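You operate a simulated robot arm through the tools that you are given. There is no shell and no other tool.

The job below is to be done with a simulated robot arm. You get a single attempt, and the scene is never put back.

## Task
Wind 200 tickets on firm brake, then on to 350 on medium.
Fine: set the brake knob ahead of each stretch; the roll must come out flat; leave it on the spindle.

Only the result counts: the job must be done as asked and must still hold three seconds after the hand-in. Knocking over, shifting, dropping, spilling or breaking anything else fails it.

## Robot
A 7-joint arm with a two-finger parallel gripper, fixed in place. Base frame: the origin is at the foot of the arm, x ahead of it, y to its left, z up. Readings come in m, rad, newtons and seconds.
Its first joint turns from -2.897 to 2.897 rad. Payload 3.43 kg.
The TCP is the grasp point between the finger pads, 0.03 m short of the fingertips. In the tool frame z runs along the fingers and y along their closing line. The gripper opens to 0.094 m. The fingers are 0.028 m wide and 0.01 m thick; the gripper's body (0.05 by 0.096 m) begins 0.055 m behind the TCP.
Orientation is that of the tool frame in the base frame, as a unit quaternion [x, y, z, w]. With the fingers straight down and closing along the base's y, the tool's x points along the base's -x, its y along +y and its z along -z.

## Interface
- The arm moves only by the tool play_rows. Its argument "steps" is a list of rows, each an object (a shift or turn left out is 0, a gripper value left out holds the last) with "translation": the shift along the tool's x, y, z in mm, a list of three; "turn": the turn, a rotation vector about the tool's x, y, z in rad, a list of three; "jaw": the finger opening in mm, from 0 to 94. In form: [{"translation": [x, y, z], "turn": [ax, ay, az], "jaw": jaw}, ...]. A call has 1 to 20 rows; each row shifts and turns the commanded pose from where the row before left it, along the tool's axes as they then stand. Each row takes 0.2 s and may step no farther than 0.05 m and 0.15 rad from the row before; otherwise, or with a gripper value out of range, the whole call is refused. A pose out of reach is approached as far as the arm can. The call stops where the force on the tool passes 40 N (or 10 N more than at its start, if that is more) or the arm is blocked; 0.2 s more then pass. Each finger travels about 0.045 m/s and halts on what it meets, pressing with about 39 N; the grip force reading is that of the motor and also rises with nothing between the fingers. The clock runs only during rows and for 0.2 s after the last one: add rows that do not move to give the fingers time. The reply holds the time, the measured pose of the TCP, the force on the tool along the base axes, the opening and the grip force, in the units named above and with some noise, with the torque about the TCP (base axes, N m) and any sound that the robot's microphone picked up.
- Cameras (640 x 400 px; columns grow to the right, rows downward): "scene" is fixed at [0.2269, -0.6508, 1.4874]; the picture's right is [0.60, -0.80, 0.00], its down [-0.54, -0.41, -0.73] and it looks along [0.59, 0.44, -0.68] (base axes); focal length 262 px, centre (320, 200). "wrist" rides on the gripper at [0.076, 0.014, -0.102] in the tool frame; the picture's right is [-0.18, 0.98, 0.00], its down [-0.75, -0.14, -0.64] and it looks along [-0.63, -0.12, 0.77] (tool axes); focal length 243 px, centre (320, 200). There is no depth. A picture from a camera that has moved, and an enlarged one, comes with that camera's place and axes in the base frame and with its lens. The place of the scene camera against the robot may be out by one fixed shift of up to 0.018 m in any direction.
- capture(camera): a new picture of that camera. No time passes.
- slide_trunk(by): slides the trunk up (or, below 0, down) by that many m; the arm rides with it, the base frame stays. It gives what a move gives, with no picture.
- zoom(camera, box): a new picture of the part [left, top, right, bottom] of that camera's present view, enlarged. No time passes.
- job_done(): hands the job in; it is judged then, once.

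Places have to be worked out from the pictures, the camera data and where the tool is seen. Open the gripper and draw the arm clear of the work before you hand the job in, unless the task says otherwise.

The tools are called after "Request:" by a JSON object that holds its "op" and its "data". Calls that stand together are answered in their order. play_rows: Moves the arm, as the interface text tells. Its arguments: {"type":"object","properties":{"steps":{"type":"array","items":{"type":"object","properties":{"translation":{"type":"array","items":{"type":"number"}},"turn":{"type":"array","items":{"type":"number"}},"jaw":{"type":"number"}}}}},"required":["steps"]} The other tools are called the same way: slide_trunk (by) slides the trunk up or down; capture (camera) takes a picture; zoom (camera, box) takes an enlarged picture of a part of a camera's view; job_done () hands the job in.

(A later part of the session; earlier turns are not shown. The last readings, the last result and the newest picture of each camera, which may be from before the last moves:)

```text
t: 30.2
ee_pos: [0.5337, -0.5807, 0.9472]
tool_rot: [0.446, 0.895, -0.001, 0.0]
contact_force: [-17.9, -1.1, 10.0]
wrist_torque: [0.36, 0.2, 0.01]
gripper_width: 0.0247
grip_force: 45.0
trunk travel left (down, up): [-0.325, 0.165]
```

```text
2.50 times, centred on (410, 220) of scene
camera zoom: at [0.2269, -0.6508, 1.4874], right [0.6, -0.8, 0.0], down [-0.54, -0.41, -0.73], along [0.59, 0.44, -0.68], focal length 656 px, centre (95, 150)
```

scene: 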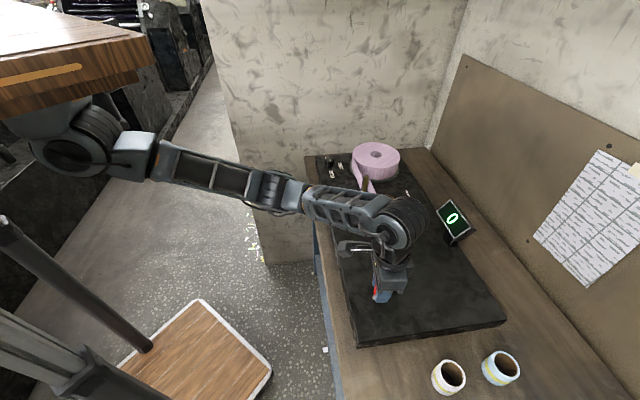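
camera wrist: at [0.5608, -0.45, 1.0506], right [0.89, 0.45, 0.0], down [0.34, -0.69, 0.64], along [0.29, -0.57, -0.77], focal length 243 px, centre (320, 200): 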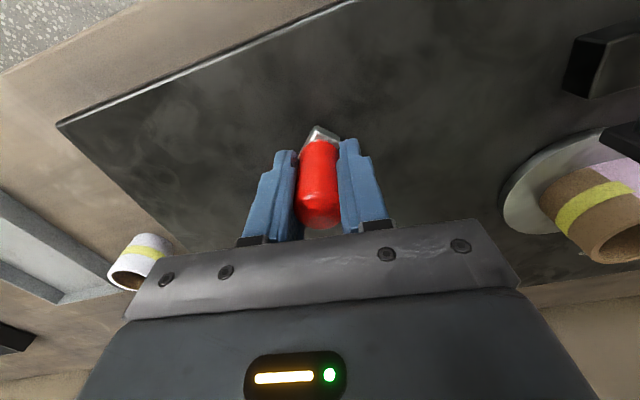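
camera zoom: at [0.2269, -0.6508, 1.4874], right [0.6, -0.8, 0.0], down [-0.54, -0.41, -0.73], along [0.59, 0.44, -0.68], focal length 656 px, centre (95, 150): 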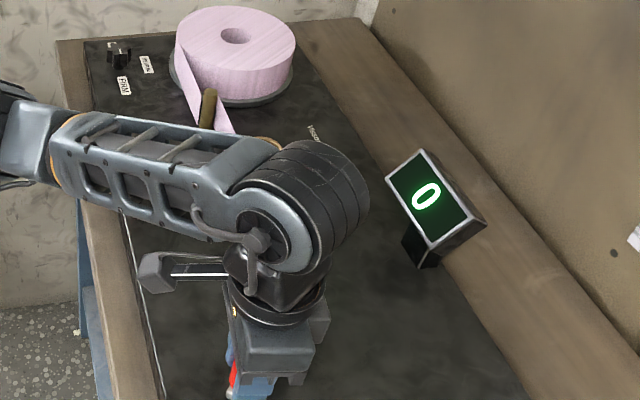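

The counter is still 0 after 225°, with no drag, so counter-clockwise probably freewheels. The measured points give the crank centre as (0.594, -0.580) with radius 60 mm. I'll try clockwise 90° and watch the resistance and counter.

Request:
{"op": "play_rows", "data": {"steps": [{"translation": [11.52, 8.92, 0]}, {"translation": [8.25, 13.31, 0]}, {"translation": [4.53, 14.99, 0]}, {"translation": [0.49, 15.66, 0]}, {"translation": [-3.58, 15.25, 0]}, {"translation": [-7.4, 13.8, 0]}, {}]}}

Request:
{"op": "zoom", "data": {"camera": "scene", "box": [320, 140, 500, 300]}}

Request:
{"op": "zoom", "data": {"camera": "wrist", "box": [480, 20, 640, 270]}}

```text
t: 31.8
ee_pos: [0.5934, -0.5194, 0.9468]
tool_rot: [0.446, 0.895, -0.001, 0.002]
contact_force: [1.0, -0.5, 7.8]
wrist_torque: [0.23, 0.03, 0.02]
gripper_width: 0.0251
grip_force: 44.7
trunk travel left (down, up): [-0.325, 0.165]
```

```text
2.50 times, centred on (410, 220) of scene
camera zoom: at [0.2269, -0.6508, 1.4874], right [0.6, -0.8, 0.0], down [-0.54, -0.41, -0.73], along [0.59, 0.44, -0.68], focal length 656 px, centre (95, 150)
```

zoom: 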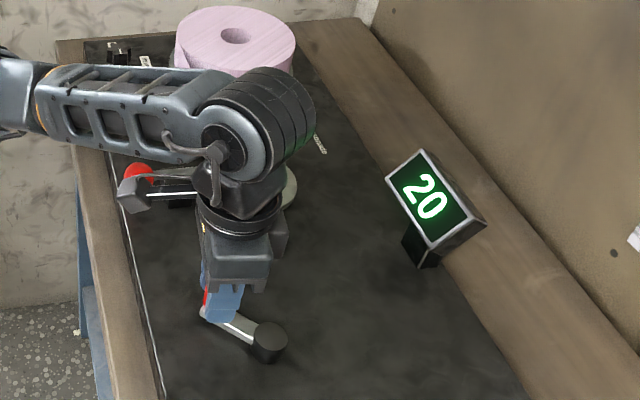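

```text
1.60 times, centred on (560, 145) of wrist
camera zoom: at [0.5584, -0.4499, 1.0503], right [0.89, 0.45, 0.0], down [0.34, -0.69, 0.64], along [0.29, -0.58, -0.77], focal length 388 px, centre (-64, 288)
```

zoom: 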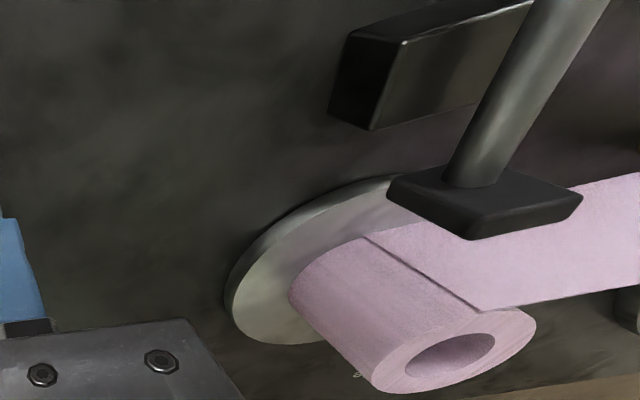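

Clockwise winds: the counter shows 20 after 90°, about 0.22 tickets per degree, and counter-clockwise freewheels. I'll look closely at the young roll's faces before going on.

Request:
{"op": "zoom", "data": {"camera": "wrist", "box": [540, 120, 640, 240]}}

Request:
{"op": "zoom", "data": {"camera": "scene", "box": [420, 190, 480, 240]}}

```text
3.33 times, centred on (590, 180) of wrist
camera zoom: at [0.5584, -0.4499, 1.0503], right [0.89, 0.45, 0.0], down [0.34, -0.69, 0.64], along [0.29, -0.58, -0.77], focal length 809 px, centre (-580, 267)
```

zoom: 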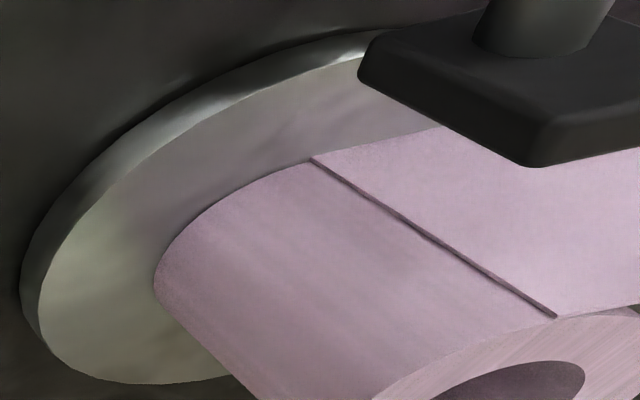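

```text
8.00 times, centred on (450, 215) of scene
camera zoom: at [0.2269, -0.6508, 1.4874], right [0.6, -0.8, 0.0], down [-0.54, -0.41, -0.73], along [0.59, 0.44, -0.68], focal length 2100 px, centre (-720, 80)
```

zoom: 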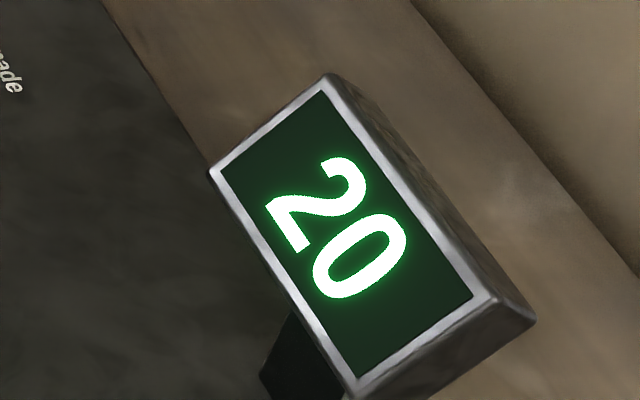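

So far the roll looks even. I'll wind another 90° clockwise to about 40 and check again.

Request:
{"op": "play_rows", "data": {"steps": [{"translation": [-10.72, 11.42, 0]}, {"translation": [-13.31, 8.25, 0]}, {"translation": [-14.99, 4.53, 0]}, {"translation": [-15.66, 0.49, 0]}, {"translation": [-15.25, -3.58, 0]}, {"translation": [-13.8, -7.4, 0]}, {}]}}

Request:
{"op": "zoom", "data": {"camera": "scene", "box": [320, 140, 500, 300]}}

Request:
{"op": "capture", "data": {"camera": "wrist"}}

```text
t: 33.4
ee_pos: [0.6539, -0.5782, 0.9466]
tool_rot: [0.446, 0.895, -0.001, 0.001]
contact_force: [1.5, 1.3, 15.7]
wrist_torque: [0.18, 0.01, -0.05]
gripper_width: 0.0248
grip_force: 45.1
trunk travel left (down, up): [-0.325, 0.165]
```

```text
2.50 times, centred on (410, 220) of scene
camera zoom: at [0.2269, -0.6508, 1.4874], right [0.6, -0.8, 0.0], down [-0.54, -0.41, -0.73], along [0.59, 0.44, -0.68], focal length 656 px, centre (95, 150)
```

zoom: 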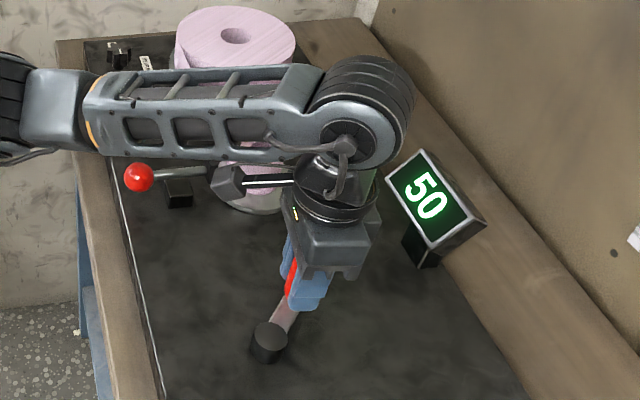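

```text
taken
camera wrist: at [0.6196, -0.5083, 1.0502], right [0.9, 0.45, 0.0], down [0.34, -0.69, 0.64], along [0.29, -0.58, -0.77], focal length 243 px, centre (320, 200)
```

wrist: 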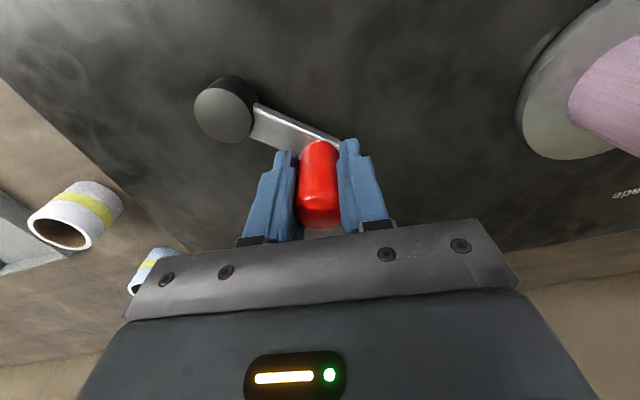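

The counter now shows 50, so about 30 tickets per 90° once slack was taken up. I'll zoom on what's visible of the roll for flatness.

Request:
{"op": "zoom", "data": {"camera": "scene", "box": [360, 170, 420, 230]}}

Request:
{"op": "zoom", "data": {"camera": "wrist", "box": [500, 0, 640, 180]}}

```text
6.67 times, centred on (390, 200) of scene
camera zoom: at [0.2269, -0.6508, 1.4874], right [0.6, -0.8, 0.0], down [-0.54, -0.41, -0.73], along [0.59, 0.44, -0.68], focal length 1750 px, centre (-147, 200)
```

zoom: 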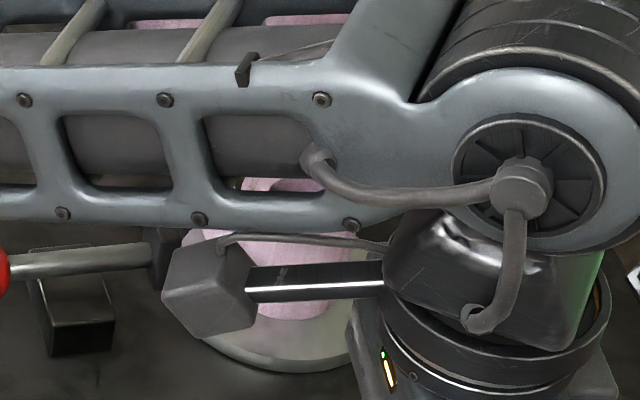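

```text
2.22 times, centred on (570, 90) of wrist
camera zoom: at [0.6196, -0.5083, 1.0502], right [0.9, 0.45, 0.0], down [0.34, -0.69, 0.64], along [0.29, -0.58, -0.77], focal length 539 px, centre (-236, 444)
```

zoom: 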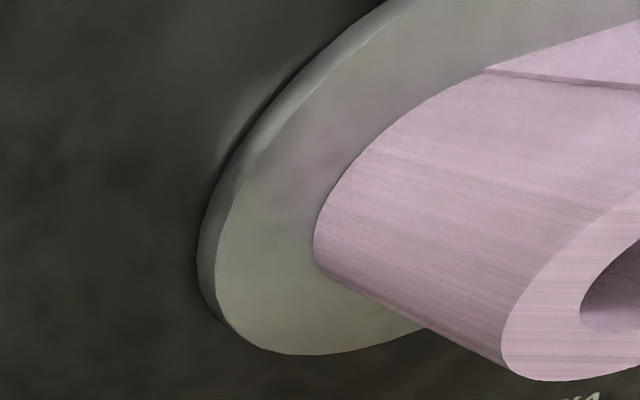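

I want an unobstructed view of the roll at this early stage. I'll release, rise and move the wrist camera near the spindle.

Request:
{"op": "play_rows", "data": {"steps": [{"jaw": 60}, {"jaw": 60}, {"jaw": 60}, {"jaw": 60}, {"translation": [0, 0, -35]}, {"translation": [0, 0, -40]}, {"translation": [0, 0, -40]}, {"translation": [24, 37.2, 0]}, {"translation": [24, 37.2, 0]}, {"translation": [24, 37.2, 0]}, {"translation": [24, 37.2, 0]}, {"translation": [24, 37.2, 0]}, {}]}}

Request:
{"op": "capture", "data": {"camera": "wrist"}}

Request:
{"op": "capture", "data": {"camera": "scene"}}

```text
t: 36.2
ee_pos: [0.7299, -0.3715, 1.0609]
tool_rot: [0.446, 0.895, 0.0, 0.0]
contact_force: [0.6, -0.7, -0.4]
wrist_torque: [-0.03, -0.03, -0.01]
gripper_width: 0.06
grip_force: 0.0
trunk travel left (down, up): [-0.325, 0.165]
```

```text
taken
camera wrist: at [0.6956, -0.3008, 1.1646], right [0.9, 0.45, 0.0], down [0.34, -0.69, 0.64], along [0.29, -0.57, -0.77], focal length 243 px, centre (320, 200)
```

wrist: 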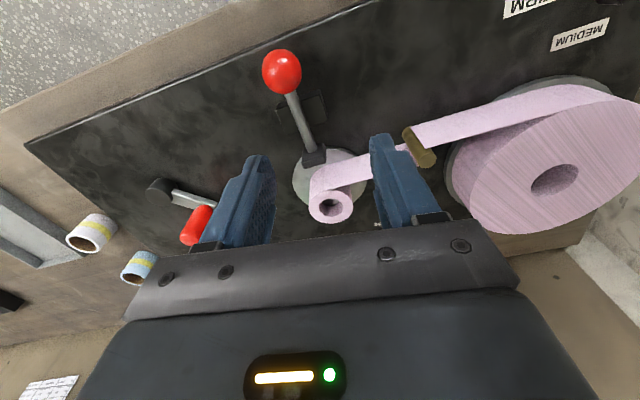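

```text
taken
```

scene: 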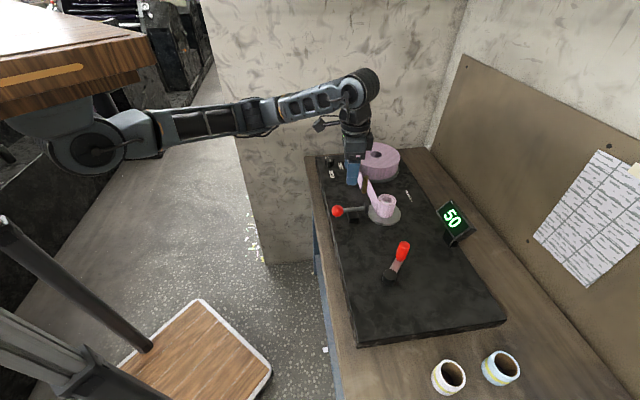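

Request:
{"op": "zoom", "data": {"camera": "wrist", "box": [270, 130, 390, 240]}}

Request:
{"op": "zoom", "data": {"camera": "scene", "box": [325, 180, 410, 235]}}

```text
3.64 times, centred on (330, 185) of wrist
camera zoom: at [0.6956, -0.3008, 1.1646], right [0.9, 0.45, 0.0], down [0.34, -0.69, 0.64], along [0.29, -0.57, -0.77], focal length 882 px, centre (284, 254)
```

zoom: 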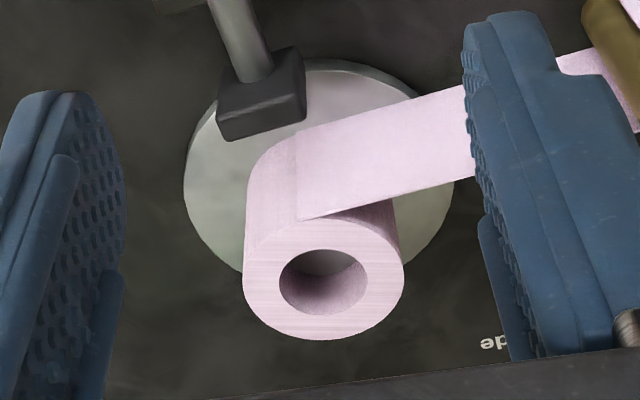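

```text
7.27 times, centred on (368, 208) of scene
camera zoom: at [0.2269, -0.6508, 1.4874], right [0.6, -0.8, 0.0], down [-0.54, -0.41, -0.73], along [0.59, 0.44, -0.68], focal length 1909 px, centre (-26, 146)
```

zoom: 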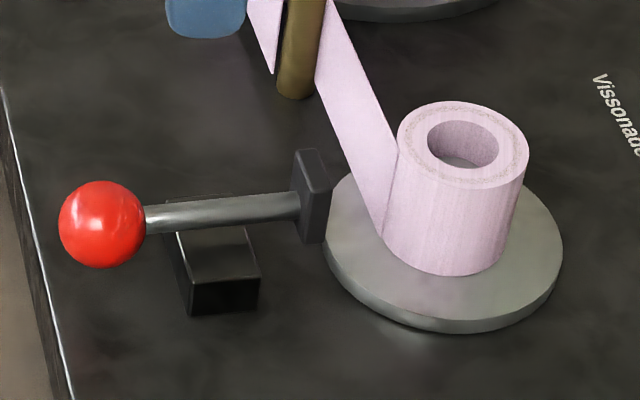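

The roll's top face is flat at 50, so this pace on FIRM is fine. I'll go back to the handle and continue at the same speed.

Request:
{"op": "play_rows", "data": {"steps": [{"translation": [-24, -37.2, 0]}, {"translation": [-24, -37.2, 0]}, {"translation": [-24, -37.2, 0]}, {"translation": [-24, -37.2, 0]}, {"translation": [-24, -37.2, 0]}, {}]}}

Request:
{"op": "zoom", "data": {"camera": "wrist", "box": [180, 0, 420, 160]}}

```text
t: 37.6
ee_pos: [0.6538, -0.5795, 1.0613]
tool_rot: [0.445, 0.895, -0.001, -0.001]
contact_force: [-0.7, -0.6, -0.8]
wrist_torque: [0.03, -0.01, -0.02]
gripper_width: 0.06
grip_force: 0.1
trunk travel left (down, up): [-0.325, 0.165]
```

```text
2.50 times, centred on (300, 80) of wrist
camera zoom: at [0.6196, -0.5084, 1.1641], right [0.9, 0.45, 0.0], down [0.34, -0.69, 0.64], along [0.29, -0.57, -0.77], focal length 606 px, centre (370, 500)
```

zoom: 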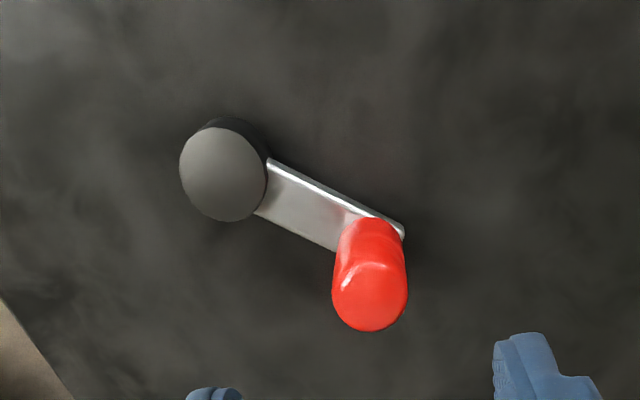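

The handle is where I left it. Descending and gripping again.

Request:
{"op": "play_rows", "data": {"steps": [{"translation": [0, 0, 40]}, {"translation": [0, 0, 40]}, {"translation": [0, 0, 20]}, {"translation": [0, 0, 13.5]}, {"jaw": 18}, {"jaw": 18}, {"jaw": 18}, {"jaw": 18}, {"jaw": 18}, {}]}}

```text
t: 39.8
ee_pos: [0.6527, -0.5764, 0.9472]
tool_rot: [0.445, 0.895, 0.0, -0.001]
contact_force: [-0.8, 0.6, -2.7]
wrist_torque: [-0.41, -0.33, 0.02]
gripper_width: 0.0249
grip_force: 44.9
trunk travel left (down, up): [-0.325, 0.165]
```

Continuing clockwise 90°.

Request:
{"op": "play_rows", "data": {"steps": [{"translation": [-11.42, -10.72, 0]}, {"translation": [-8.25, -13.31, 0]}, {"translation": [-4.53, -14.99, 0]}, {"translation": [-0.49, -15.66, 0]}, {"translation": [3.58, -15.25, 0]}, {"translation": [7.4, -13.8, 0]}, {}]}}

Request:
{"op": "zoom", "data": {"camera": "scene", "box": [320, 140, 500, 300]}}

```text
t: 41.4
ee_pos: [0.5972, -0.6387, 0.9482]
tool_rot: [0.444, 0.896, 0.002, -0.002]
contact_force: [-1.2, 25.6, -18.9]
wrist_torque: [-0.44, -0.04, 0.01]
gripper_width: 0.0248
grip_force: 44.7
trunk travel left (down, up): [-0.325, 0.165]
```

```text
2.50 times, centred on (410, 220) of scene
camera zoom: at [0.2269, -0.6508, 1.4874], right [0.6, -0.8, 0.0], down [-0.54, -0.41, -0.73], along [0.59, 0.44, -0.68], focal length 656 px, centre (95, 150)
```

zoom: 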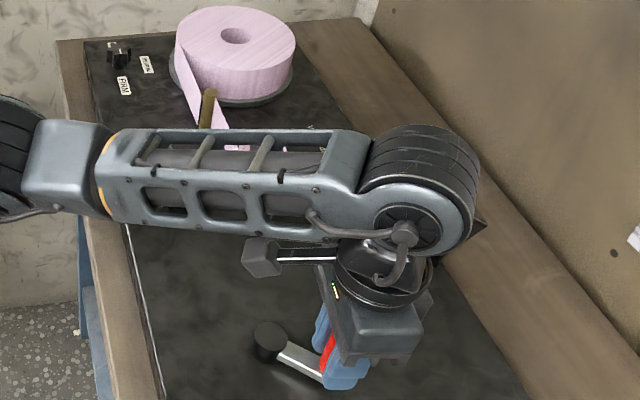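

The side force is 25 N outward, so I'll correct the path by about 1.5 mm toward +y and continue 90° to where the counter is visible.

Request:
{"op": "play_rows", "data": {"steps": [{"translation": [1.2, 0.9, 0.6]}, {"translation": [10.72, -11.42, 0]}, {"translation": [13.31, -8.25, 0]}, {"translation": [14.99, -4.53, 0]}, {"translation": [15.66, -0.49, 0]}, {"translation": [15.25, 3.58, 0]}, {"translation": [13.8, 7.4, 0]}, {}]}}

Request:
{"op": "zoom", "data": {"camera": "scene", "box": [320, 140, 500, 300]}}

Request:
{"op": "capture", "data": {"camera": "wrist"}}

```text
t: 43.2
ee_pos: [0.5334, -0.5798, 0.9483]
tool_rot: [0.447, 0.894, -0.001, 0.0]
contact_force: [-21.1, -1.4, -9.4]
wrist_torque: [-0.63, -0.62, -0.03]
gripper_width: 0.0246
grip_force: 44.7
trunk travel left (down, up): [-0.325, 0.165]
```

```text
2.50 times, centred on (410, 220) of scene
camera zoom: at [0.2269, -0.6508, 1.4874], right [0.6, -0.8, 0.0], down [-0.54, -0.41, -0.73], along [0.59, 0.44, -0.68], focal length 656 px, centre (95, 150)
```

zoom: 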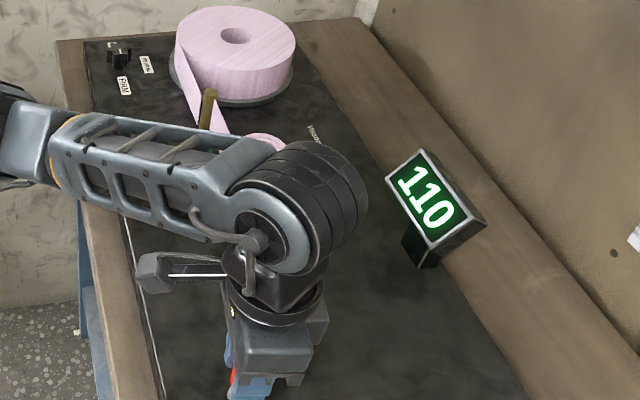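

```text
taken
camera wrist: at [0.4987, -0.5101, 1.0505], right [0.9, 0.44, 0.0], down [0.34, -0.69, 0.64], along [0.28, -0.58, -0.77], focal length 243 px, centre (320, 200)
```

wrist: 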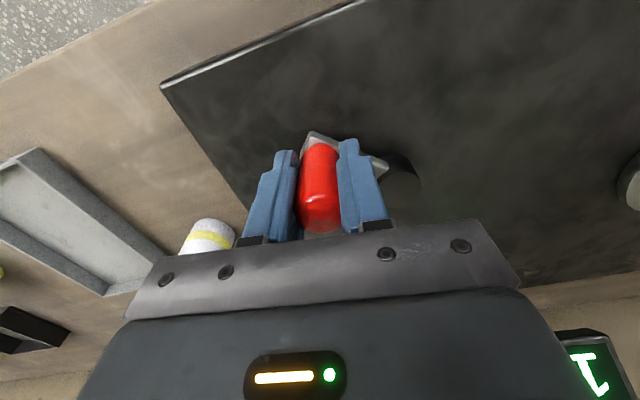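

The counter reads 110, matching 30 per 90° (3° per ticket). I'll correct the path 1.5 mm toward -x and continue 90° more to about 140.

Request:
{"op": "play_rows", "data": {"steps": [{"translation": [0.9, -1.2, 0.4]}, {"translation": [11.42, 10.72, 0]}, {"translation": [8.25, 13.31, 0]}, {"translation": [4.53, 14.99, 0]}, {"translation": [0.49, 15.66, 0]}, {"translation": [-3.58, 15.25, 0]}, {"translation": [-7.4, 13.8, 0]}, {}]}}

Request:
{"op": "zoom", "data": {"camera": "scene", "box": [320, 140, 500, 300]}}

Request:
{"op": "zoom", "data": {"camera": "wrist", "box": [480, 20, 640, 270]}}

```text
t: 45.0
ee_pos: [0.5921, -0.5176, 0.9476]
tool_rot: [0.444, 0.896, 0.001, 0.0]
contact_force: [0.2, 12.7, -8.9]
wrist_torque: [0.28, 0.09, 0.04]
gripper_width: 0.0249
grip_force: 45.1
trunk travel left (down, up): [-0.325, 0.165]
```

```text
2.50 times, centred on (410, 220) of scene
camera zoom: at [0.2269, -0.6508, 1.4874], right [0.6, -0.8, 0.0], down [-0.54, -0.41, -0.73], along [0.59, 0.44, -0.68], focal length 656 px, centre (95, 150)
```

zoom: 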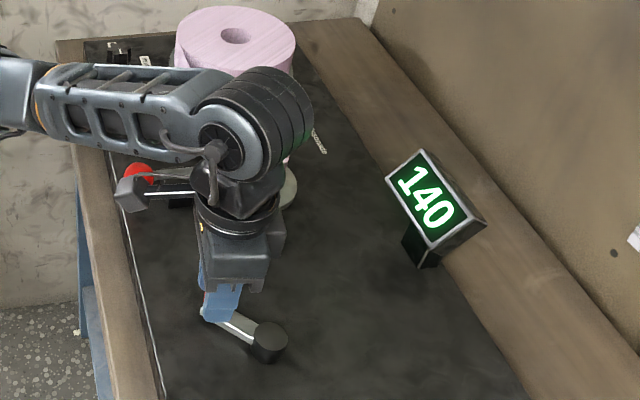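

```text
1.60 times, centred on (560, 145) of wrist
camera zoom: at [0.5578, -0.4481, 1.0506], right [0.89, 0.45, 0.0], down [0.34, -0.69, 0.64], along [0.29, -0.57, -0.77], focal length 388 px, centre (-64, 288)
```

zoom: 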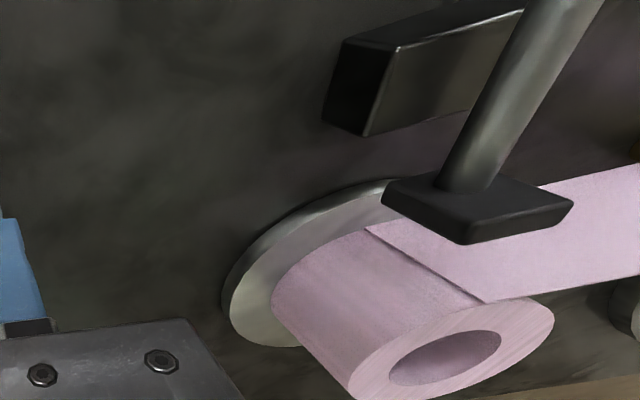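

The counter shows 140. I'll look harder at the roll's top face for dishing.

Request:
{"op": "zoom", "data": {"camera": "wrist", "box": [560, 170, 640, 270]}}

Request:
{"op": "zoom", "data": {"camera": "scene", "box": [370, 180, 430, 230]}}

```text
4.00 times, centred on (600, 220) of wrist
camera zoom: at [0.5578, -0.4481, 1.0506], right [0.89, 0.45, 0.0], down [0.34, -0.69, 0.64], along [0.29, -0.57, -0.77], focal length 970 px, centre (-800, 120)
```

zoom: 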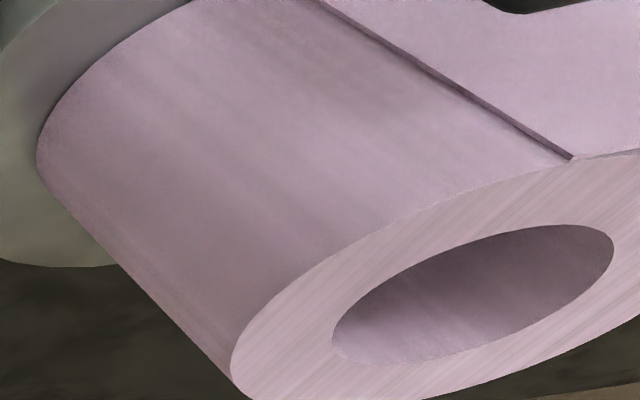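

```text
8.00 times, centred on (400, 205) of scene
camera zoom: at [0.2269, -0.6508, 1.4874], right [0.6, -0.8, 0.0], down [-0.54, -0.41, -0.73], along [0.59, 0.44, -0.68], focal length 2100 px, centre (-320, 160)
```

zoom: 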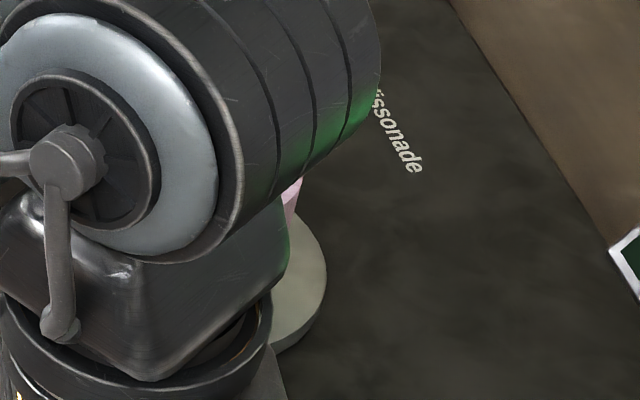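

The face looks flat from here, but the angle is poor. I'll wind to about 170 and then take a clear look.

Request:
{"op": "play_rows", "data": {"steps": [{"translation": [0.4, 0.3, 0.4]}, {"translation": [-10.72, 11.42, 0]}, {"translation": [-13.31, 8.25, 0]}, {"translation": [-14.99, 4.53, 0]}, {"translation": [-15.66, 0.49, 0]}, {"translation": [-15.25, -3.58, 0]}, {"translation": [-13.8, -7.4, 0]}, {}]}}

Request:
{"op": "zoom", "data": {"camera": "scene", "box": [320, 140, 500, 300]}}

Request:
{"op": "zoom", "data": {"camera": "wrist", "box": [500, 0, 640, 180]}}

```text
t: 46.8
ee_pos: [0.6512, -0.5773, 0.9482]
tool_rot: [0.446, 0.895, 0.0, 0.0]
contact_force: [-3.0, 0.8, -4.0]
wrist_torque: [-1.07, -0.86, 0.03]
gripper_width: 0.0249
grip_force: 44.8
trunk travel left (down, up): [-0.325, 0.165]
```

```text
2.50 times, centred on (410, 220) of scene
camera zoom: at [0.2269, -0.6508, 1.4874], right [0.6, -0.8, 0.0], down [-0.54, -0.41, -0.73], along [0.59, 0.44, -0.68], focal length 656 px, centre (95, 150)
```

zoom: 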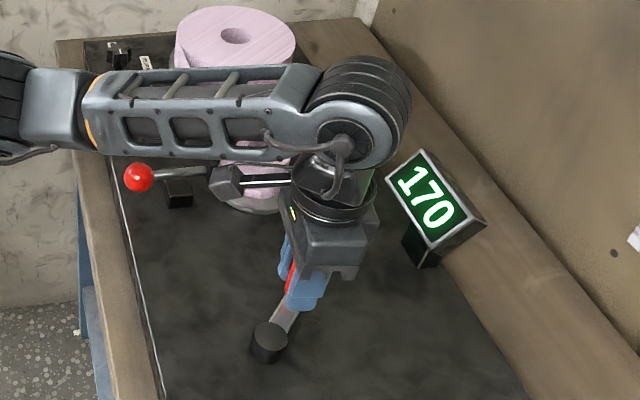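

```text
2.22 times, centred on (570, 90) of wrist
camera zoom: at [0.6183, -0.5068, 1.0505], right [0.9, 0.44, 0.0], down [0.34, -0.69, 0.64], along [0.29, -0.58, -0.77], focal length 539 px, centre (-236, 444)
```

zoom: 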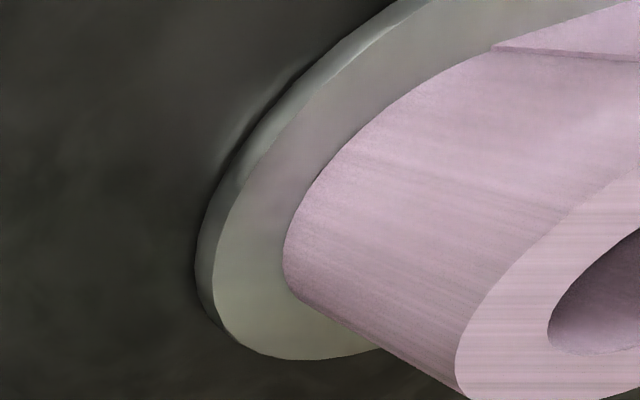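

The counter reads 170. To learn its resolution I'll advance just 6° (expecting 172) while the display is visible.

Request:
{"op": "play_rows", "data": {"steps": [{"translation": [-4.9, -3.93, 0]}, {}]}}

Request:
{"op": "zoom", "data": {"camera": "scene", "box": [420, 180, 490, 240]}}

```text
t: 47.4
ee_pos: [0.6522, -0.5825, 0.9476]
tool_rot: [0.445, 0.895, 0.0, -0.001]
contact_force: [-3.4, -0.3, 0.0]
wrist_torque: [0.02, 0.08, -0.04]
gripper_width: 0.025
grip_force: 45.2
trunk travel left (down, up): [-0.325, 0.165]
```

```text
6.67 times, centred on (455, 210) of scene
camera zoom: at [0.2269, -0.6508, 1.4874], right [0.6, -0.8, 0.0], down [-0.54, -0.41, -0.73], along [0.59, 0.44, -0.68], focal length 1750 px, centre (-580, 133)
```

zoom: 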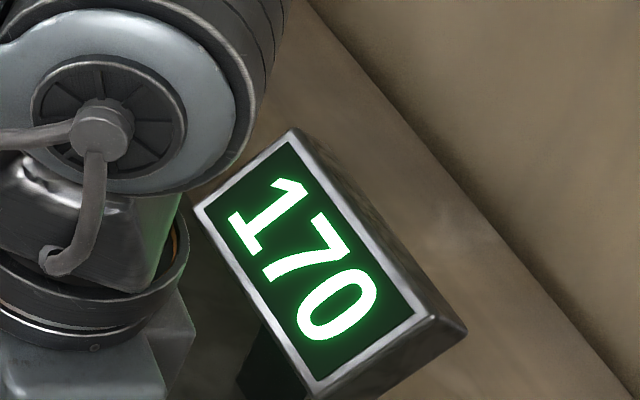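

Still 170, so the display counts in steps of 10, or 30° each. I'll look for the angle where it flips to 180 in small steps.

Request:
{"op": "play_rows", "data": {"steps": [{"translation": [-4.46, -4.42, 0]}, {}]}}

Request:
{"op": "zoom", "data": {"camera": "scene", "box": [420, 180, 490, 240]}}

```text
t: 48.0
ee_pos: [0.651, -0.589, 0.9478]
tool_rot: [0.446, 0.895, 0.0, -0.001]
contact_force: [-1.6, 0.9, 2.4]
wrist_torque: [0.85, 0.64, -0.02]
gripper_width: 0.0248
grip_force: 45.3
trunk travel left (down, up): [-0.325, 0.165]
```

```text
6.67 times, centred on (455, 210) of scene
camera zoom: at [0.2269, -0.6508, 1.4874], right [0.6, -0.8, 0.0], down [-0.54, -0.41, -0.73], along [0.59, 0.44, -0.68], focal length 1750 px, centre (-580, 133)
```

zoom: 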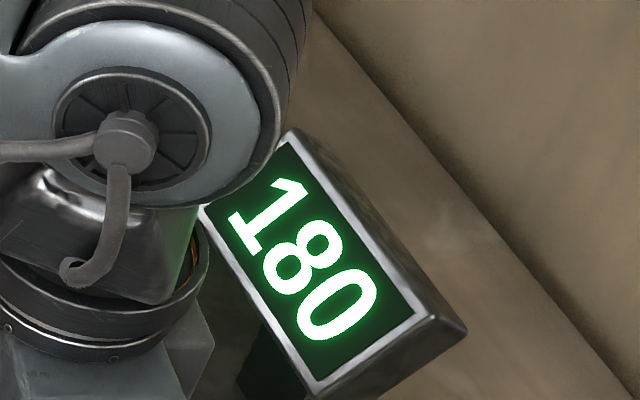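

It flipped to 180 between θ≈-5° and -11°. The 200 flip should therefore fall at θ≈-68°, and I'll stop at about -70.5°.

Request:
{"op": "play_rows", "data": {"steps": [{"translation": [-8.94, -12.86, 0]}, {"translation": [-5.31, -14.74, 0]}, {"translation": [-1.31, -15.61, 0]}, {"translation": [2.77, -15.42, 0]}, {}]}}

Request:
{"op": "zoom", "data": {"camera": "scene", "box": [420, 180, 490, 240]}}

Request:
{"op": "capture", "data": {"camera": "wrist"}}

```text
t: 49.2
ee_pos: [0.6119, -0.6352, 0.947]
tool_rot: [0.446, 0.895, -0.002, 0.001]
contact_force: [3.9, -13.9, 10.6]
wrist_torque: [-0.84, -1.0, -0.03]
gripper_width: 0.0254
grip_force: 44.7
trunk travel left (down, up): [-0.325, 0.165]
```

```text
6.67 times, centred on (455, 210) of scene
camera zoom: at [0.2269, -0.6508, 1.4874], right [0.6, -0.8, 0.0], down [-0.54, -0.41, -0.73], along [0.59, 0.44, -0.68], focal length 1750 px, centre (-580, 133)
```

zoom: 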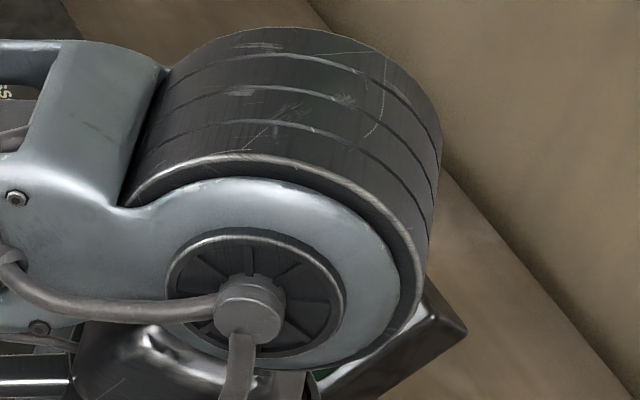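

```text
taken
camera wrist: at [0.5775, -0.5643, 1.0502], right [0.9, 0.45, 0.0], down [0.34, -0.68, 0.65], along [0.29, -0.58, -0.76], focal length 243 px, centre (320, 200)
```

wrist: 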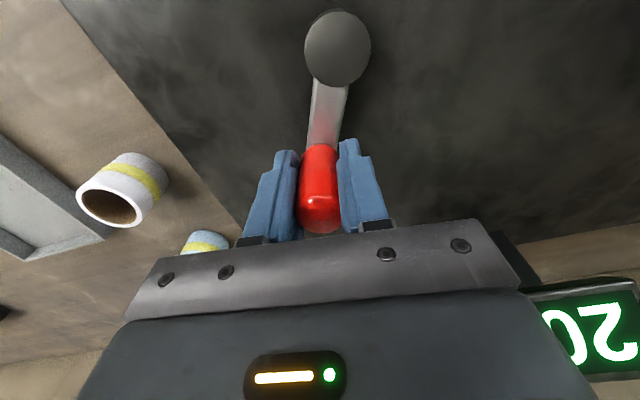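

The wrist camera shows the display reading "20…", so 200 is reached. I'll release, rise, and move to the earlier viewpoint to inspect the roll before changing the brake.

Request:
{"op": "play_rows", "data": {"steps": [{"jaw": 60}, {"jaw": 60}, {"jaw": 60}, {"jaw": 60}, {"translation": [0, 0, -35]}, {"translation": [0, 0, -40]}, {"translation": [0, 0, -40]}, {"translation": [19.9, 36.2, 0]}, {"translation": [19.9, 36.2, 0]}, {"translation": [19.9, 36.2, 0]}, {"translation": [19.9, 36.2, 0]}, {"translation": [19.9, 36.2, 0]}, {"translation": [19.9, 36.2, 0]}, {"translation": [19.9, 36.2, 0]}, {}]}}

Request:
{"op": "zoom", "data": {"camera": "wrist", "box": [270, 120, 390, 240]}}

Request:
{"op": "zoom", "data": {"camera": "scene", "box": [325, 180, 410, 235]}}

Request:
{"op": "zoom", "data": {"camera": "scene", "box": [370, 170, 490, 290]}}

```text
t: 52.4
ee_pos: [0.7314, -0.3681, 1.063]
tool_rot: [0.445, 0.896, 0.0, 0.0]
contact_force: [-0.7, 0.3, 0.0]
wrist_torque: [0.01, 0.01, -0.01]
gripper_width: 0.0599
grip_force: 0.0
trunk travel left (down, up): [-0.325, 0.165]
```

```text
3.33 times, centred on (330, 180) of wrist
camera zoom: at [0.6976, -0.2986, 1.1656], right [0.9, 0.45, 0.0], down [0.34, -0.69, 0.64], along [0.29, -0.57, -0.77], focal length 809 px, centre (287, 267)
```

zoom: 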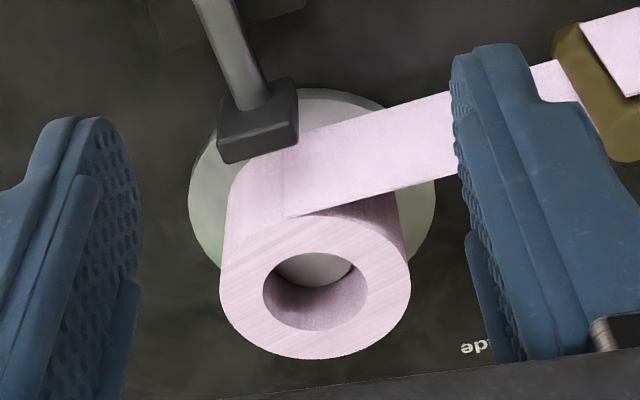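

```text
7.27 times, centred on (368, 208) of scene
camera zoom: at [0.2269, -0.6508, 1.4874], right [0.6, -0.8, 0.0], down [-0.54, -0.41, -0.73], along [0.59, 0.44, -0.68], focal length 1909 px, centre (-26, 146)
```

zoom: 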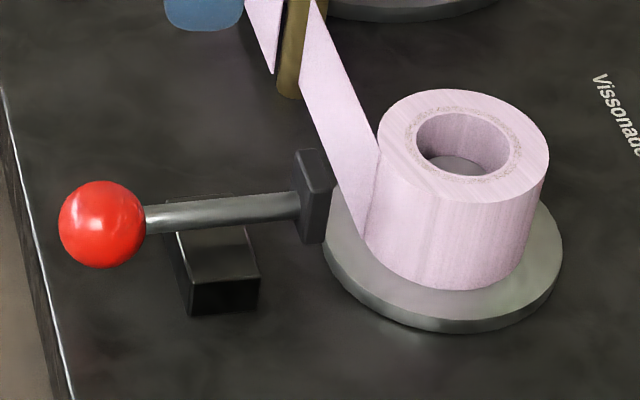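

```text
3.33 times, centred on (430, 230) of scene
camera zoom: at [0.2269, -0.6508, 1.4874], right [0.6, -0.8, 0.0], down [-0.54, -0.41, -0.73], along [0.59, 0.44, -0.68], focal length 875 px, centre (-47, 100)
```

zoom: 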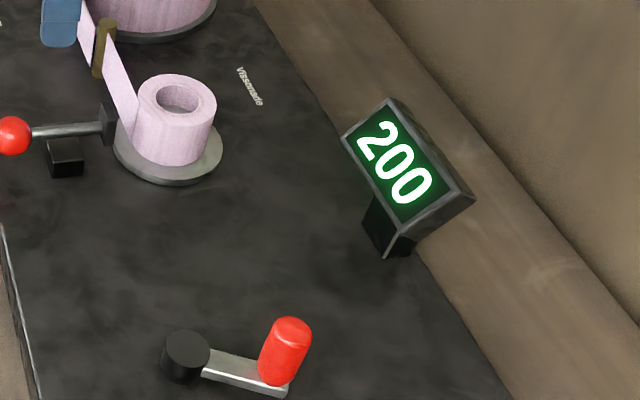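

The counter reads exactly 200 and the roll's top is flat. Now I'll move over the knob, aligning the pads to the lobe gaps at a 45° closing line.

Request:
{"op": "play_rows", "data": {"steps": [{"translation": [7.5, 40, 0]}, {"translation": [7.5, 40, 0]}, {"translation": [7.5, 40, 0]}, {"translation": [7.5, 40, 0]}, {"translation": [7.5, 40, 0]}, {"translation": [7.5, 40, 0]}, {"turn": [0, 0, -0.138]}, {}]}}

Request:
{"op": "capture", "data": {"camera": "wrist"}}

Request:
{"op": "zoom", "data": {"camera": "wrist", "box": [250, 40, 390, 180]}}

```text
t: 54.2
ee_pos: [0.8953, -0.1908, 1.0624]
tool_rot: [0.382, 0.924, -0.001, -0.001]
contact_force: [0.0, -0.4, -0.7]
wrist_torque: [0.01, -0.03, 0.0]
gripper_width: 0.0601
grip_force: 0.1
trunk travel left (down, up): [-0.325, 0.165]
```

```text
taken
camera wrist: at [0.8516, -0.1267, 1.1651], right [0.82, 0.57, 0.0], down [0.43, -0.63, 0.64], along [0.36, -0.53, -0.77], focal length 243 px, centre (320, 200)
```

wrist: 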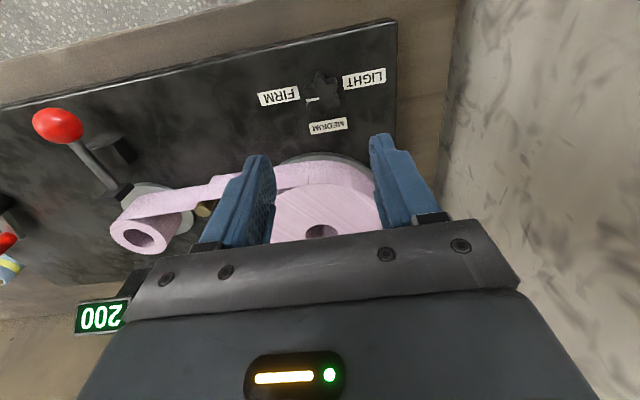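

```text
2.86 times, centred on (320, 110) of wrist
camera zoom: at [0.8516, -0.1267, 1.1651], right [0.82, 0.57, 0.0], down [0.43, -0.63, 0.64], along [0.36, -0.53, -0.77], focal length 693 px, centre (320, 457)
```

zoom: 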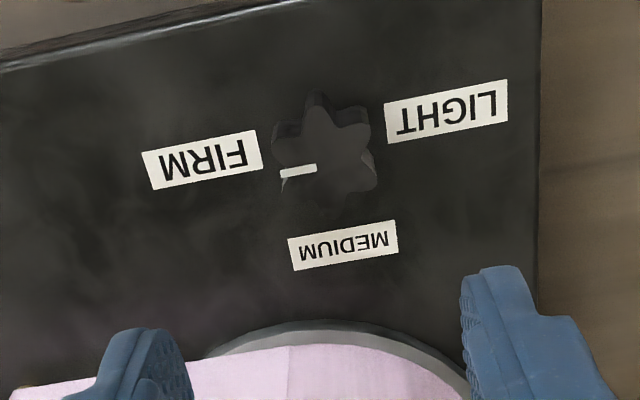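

The pointer is still on FIRM and the pads are aligned. Descending and gripping the knob.

Request:
{"op": "play_rows", "data": {"steps": [{"translation": [2.3, 2.3, 40]}, {"translation": [0, 0, 40]}, {"translation": [0, 0, 35]}, {"translation": [0, 0, 23.5]}, {"jaw": 30}, {"jaw": 30}, {"jaw": 30}, {"jaw": 30}, {}]}}

Request:
{"op": "zoom", "data": {"camera": "wrist", "box": [220, 20, 420, 240]}}

```text
t: 56.2
ee_pos: [0.8945, -0.1867, 0.9215]
tool_rot: [0.382, 0.924, 0.001, -0.001]
contact_force: [-4.6, -0.2, -4.8]
wrist_torque: [-0.24, -0.83, -0.01]
gripper_width: 0.0371
grip_force: 44.5
trunk travel left (down, up): [-0.325, 0.165]
```

```text
1.82 times, centred on (320, 130) of wrist
camera zoom: at [0.851, -0.1229, 1.0246], right [0.83, 0.56, 0.0], down [0.43, -0.63, 0.64], along [0.36, -0.53, -0.77], focal length 441 px, centre (320, 327)
```

zoom: 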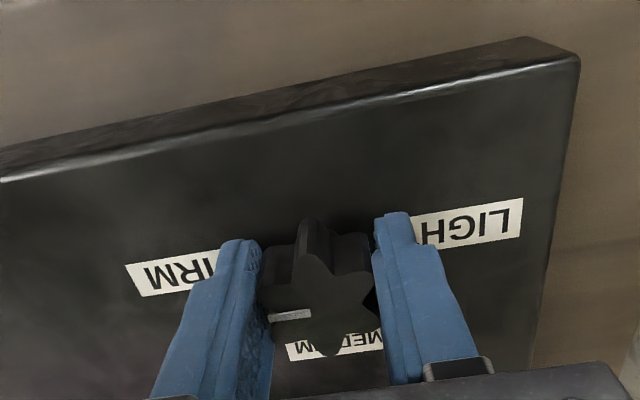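

The knob is gripped at 37 mm with little side load. Turning counter-clockwise 90° (12 rows of 7.5°), first half now.

Request:
{"op": "play_rows", "data": {"steps": [{"turn": [0, 0, -0.1309]}, {"turn": [0, 0, -0.1309]}, {"turn": [0, 0, -0.1309]}, {"turn": [0, 0, -0.1309]}, {"turn": [0, 0, -0.1309]}, {}]}}

```text
t: 57.6
ee_pos: [0.8937, -0.1875, 0.9214]
tool_rot: [0.065, 0.998, 0.0, -0.001]
contact_force: [2.1, -8.8, -28.5]
wrist_torque: [-0.45, -0.72, -0.01]
gripper_width: 0.037
grip_force: 45.1
trunk travel left (down, up): [-0.325, 0.165]
```

I'll ease the vertical load and continue the remaining 7 rows.

Request:
{"op": "play_rows", "data": {"steps": [{"translation": [0, -0.3, 0.8]}, {"turn": [0, 0, -0.1309]}, {"turn": [0, 0, -0.1309]}, {"turn": [0, 0, -0.1309]}, {"turn": [0, 0, -0.1309]}, {}]}}

Request:
{"op": "zoom", "data": {"camera": "wrist", "box": [220, 20, 420, 240]}}

```text
t: 59.0
ee_pos: [0.8957, -0.1872, 0.9218]
tool_rot: [-0.194, 0.981, 0.001, -0.001]
contact_force: [-19.1, -7.9, -19.3]
wrist_torque: [-0.64, 0.45, -0.01]
gripper_width: 0.037
grip_force: 45.3
trunk travel left (down, up): [-0.325, 0.165]
```

```text
1.82 times, centred on (320, 130) of wrist
camera zoom: at [0.8191, -0.203, 1.0249], right [-0.21, 0.98, 0.0], down [0.75, 0.16, 0.64], along [0.63, 0.13, -0.77], focal length 441 px, centre (320, 327)
```

zoom: 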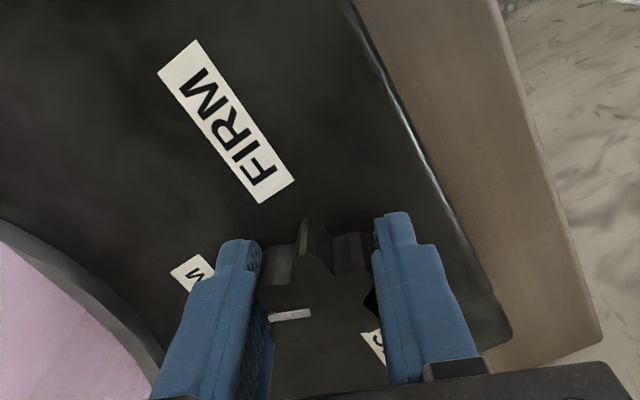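

67.5° done, 22.5° left to MEDIUM. I'll ease +x by 0.8 mm and finish.

Request:
{"op": "play_rows", "data": {"steps": [{"translation": [0.8, 0, 0.5]}, {"turn": [0, 0, -0.1309]}, {"turn": [0, 0, -0.1309]}, {"turn": [0, 0, -0.1309]}, {}]}}

Request:
{"op": "zoom", "data": {"camera": "wrist", "box": [220, 20, 420, 240]}}

```text
t: 60.2
ee_pos: [0.895, -0.1869, 0.922]
tool_rot: [-0.383, 0.924, 0.0, -0.001]
contact_force: [-10.0, -6.1, -18.3]
wrist_torque: [-0.35, -0.51, 0.01]
gripper_width: 0.0369
grip_force: 45.9
trunk travel left (down, up): [-0.325, 0.165]
```

```text
1.82 times, centred on (320, 130) of wrist
camera zoom: at [0.8309, -0.2308, 1.0248], right [-0.57, 0.82, 0.0], down [0.63, 0.43, 0.64], along [0.53, 0.36, -0.77], focal length 441 px, centre (320, 327)
```

zoom: 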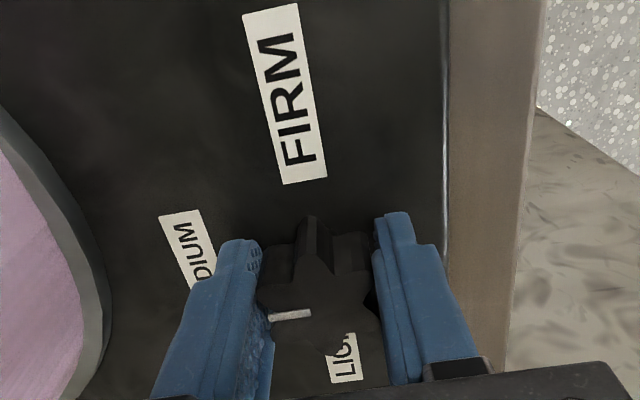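

Ninety degrees are done and the pointer now aims toward MEDIUM. I'll release, rise and verify it.

Request:
{"op": "play_rows", "data": {"steps": [{"jaw": 60}, {"jaw": 60}, {"jaw": 60}, {"translation": [0, 0, -30]}, {"translation": [0, 0, -40]}, {"translation": [0, 0, -40]}, {"translation": [0, 0, -30]}, {}]}}

Request:
{"op": "zoom", "data": {"camera": "wrist", "box": [240, 40, 400, 180]}}

Request:
{"op": "zoom", "data": {"camera": "scene", "box": [318, 150, 358, 180]}}

Request:
{"op": "zoom", "data": {"camera": "scene", "box": [370, 170, 490, 290]}}

```text
t: 62.0
ee_pos: [0.8943, -0.1863, 1.0623]
tool_rot: [-0.383, 0.924, 0.0, 0.0]
contact_force: [-0.7, 0.2, 0.1]
wrist_torque: [0.01, -0.01, -0.02]
gripper_width: 0.0599
grip_force: 0.1
trunk travel left (down, up): [-0.325, 0.165]
```

```text
2.86 times, centred on (320, 110) of wrist
camera zoom: at [0.8303, -0.2297, 1.1653], right [-0.56, 0.83, 0.0], down [0.63, 0.43, 0.64], along [0.53, 0.36, -0.77], focal length 693 px, centre (320, 457)
```

zoom: 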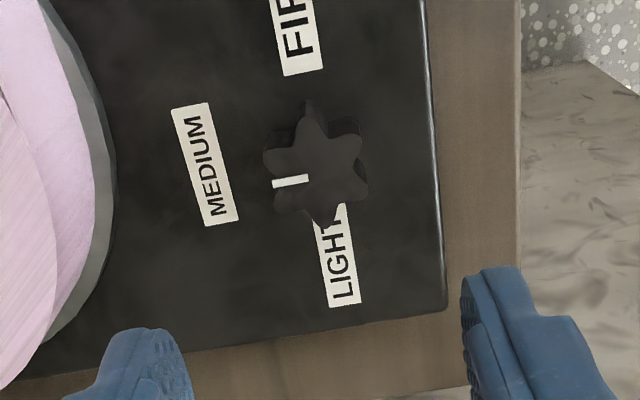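

```text
13.33 times, centred on (338, 165) of scene
camera zoom: at [0.2269, -0.6508, 1.4874], right [0.6, -0.8, 0.0], down [-0.54, -0.41, -0.73], along [0.59, 0.44, -0.68], focal length 3500 px, centre (80, 667)
```

zoom: 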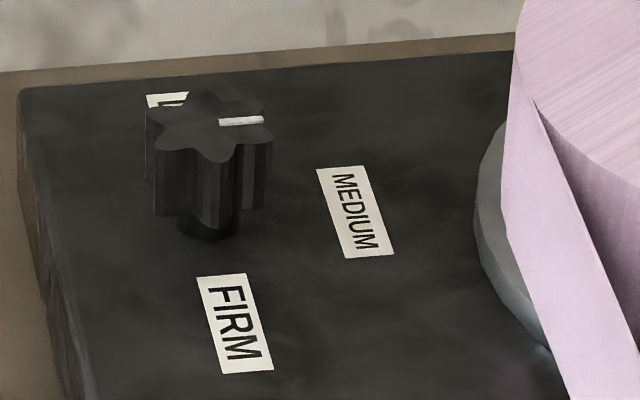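

```text
3.33 times, centred on (430, 230) of scene
camera zoom: at [0.2269, -0.6508, 1.4874], right [0.6, -0.8, 0.0], down [-0.54, -0.41, -0.73], along [0.59, 0.44, -0.68], focal length 875 px, centre (-47, 100)
```

zoom: 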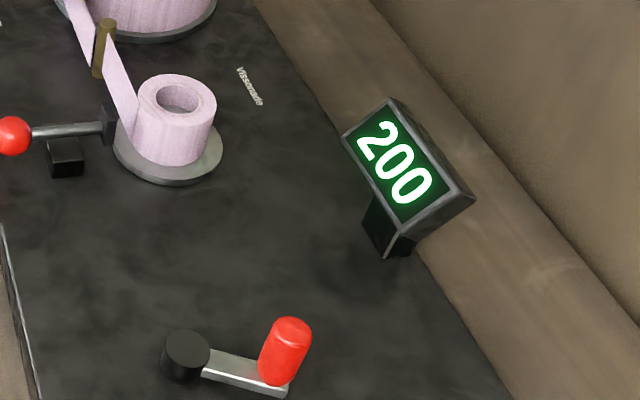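

The pointer reads about -48°, which is on MEDIUM. The counter still shows 200. I'll return to the crank handle with the same grip orientation as before.

Request:
{"op": "play_rows", "data": {"steps": [{"turn": [0, 0, 0.1424]}, {"turn": [0, 0, 0.1424]}, {"turn": [0, 0, 0.1424]}, {"turn": [0, 0, 0.1424]}, {"turn": [0, 0, 0.1424]}, {"turn": [0, 0, 0.1424]}, {"turn": [0, 0, 0.1424]}, {"turn": [0, 0, 0.1424]}, {"turn": [0, 0, 0.1424]}, {"turn": [0, 0, 0.1424]}, {"turn": [0, 0, 0.1424]}, {"turn": [0, 0, 0.1424]}, {}]}}

Request:
{"op": "play_rows", "data": {"steps": [{"translation": [-15.64, -41.33, 0]}, {"translation": [-15.64, -41.33, 0]}, {"translation": [-15.64, -41.33, 0]}, {"translation": [-15.64, -41.33, 0]}, {"translation": [-15.64, -41.33, 0]}, {"translation": [-15.64, -41.33, 0]}, {"translation": [-15.64, -41.33, 0]}, {"translation": [-15.64, -41.33, 0]}, {"translation": [-15.64, -41.33, 0]}, {"translation": [-15.64, -41.33, 0]}, {"translation": [-15.64, -41.33, 0]}, {"translation": [-15.64, -41.33, 0]}, {}]}}

Request:
{"op": "capture", "data": {"camera": "wrist"}}

```text
t: 64.8
ee_pos: [0.8938, -0.1879, 1.0632]
tool_rot: [0.446, 0.895, 0.0, 0.0]
contact_force: [0.5, 0.0, 0.0]
wrist_torque: [0.01, 0.0, 0.0]
gripper_width: 0.0601
grip_force: 0.0
trunk travel left (down, up): [-0.325, 0.165]
```

```text
t: 67.6
ee_pos: [0.6101, -0.6352, 1.0635]
tool_rot: [0.446, 0.895, 0.0, 0.0]
contact_force: [-0.3, 0.1, 0.5]
wrist_torque: [0.02, 0.01, 0.01]
gripper_width: 0.0602
grip_force: 0.1
trunk travel left (down, up): [-0.325, 0.165]
```

```text
taken
camera wrist: at [0.5771, -0.5655, 1.1654], right [0.9, 0.45, 0.0], down [0.34, -0.69, 0.64], along [0.29, -0.57, -0.77], focal length 243 px, centre (320, 200)
```

wrist: 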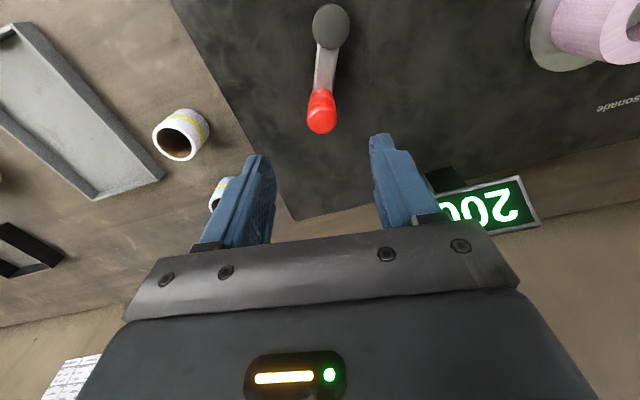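

The handle is centred under the gripper. Descending and gripping.

Request:
{"op": "play_rows", "data": {"steps": [{"translation": [0, 0, 40]}, {"translation": [0, 0, 40]}, {"translation": [0, 0, 20]}, {"translation": [0, 0, 16]}, {"jaw": 18}, {"jaw": 18}, {"jaw": 18}, {"jaw": 18}, {"jaw": 18}, {}]}}

```text
t: 69.8
ee_pos: [0.6135, -0.635, 0.9464]
tool_rot: [0.445, 0.895, 0.001, 0.0]
contact_force: [0.4, 2.1, -3.9]
wrist_torque: [-1.0, -0.1, 0.02]
gripper_width: 0.0252
grip_force: 45.1
trunk travel left (down, up): [-0.325, 0.165]
```

Gripped. Continuing clockwise 90° on MEDIUM (expecting 230).

Request:
{"op": "play_rows", "data": {"steps": [{"translation": [-0.6, 0.8, 0]}, {"translation": [6.67, -14.17, 0]}, {"translation": [10.11, -11.96, 0]}, {"translation": [12.86, -8.94, 0]}, {"translation": [14.74, -5.31, 0]}, {"translation": [15.61, -1.31, 0]}, {"translation": [15.42, 2.77, 0]}, {}]}}

Request:
{"op": "zoom", "data": {"camera": "scene", "box": [320, 140, 500, 300]}}

```text
t: 71.6
ee_pos: [0.5374, -0.5974, 0.9448]
tool_rot: [0.446, 0.895, 0.0, -0.003]
contact_force: [-3.4, -0.4, -24.4]
wrist_torque: [-0.64, 0.66, 0.02]
gripper_width: 0.0256
grip_force: 45.0
trunk travel left (down, up): [-0.325, 0.165]
```

```text
2.50 times, centred on (410, 220) of scene
camera zoom: at [0.2269, -0.6508, 1.4874], right [0.6, -0.8, 0.0], down [-0.54, -0.41, -0.73], along [0.59, 0.44, -0.68], focal length 656 px, centre (95, 150)
```

zoom: 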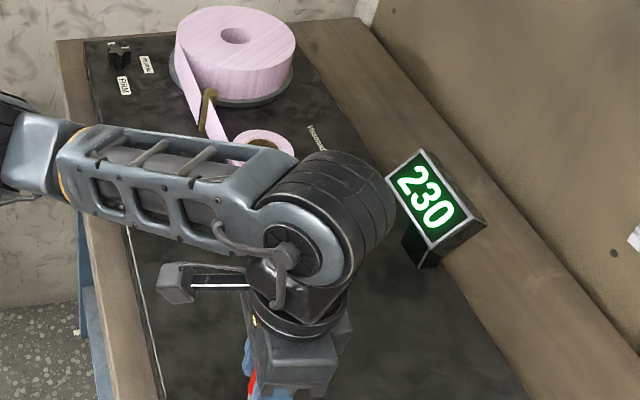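

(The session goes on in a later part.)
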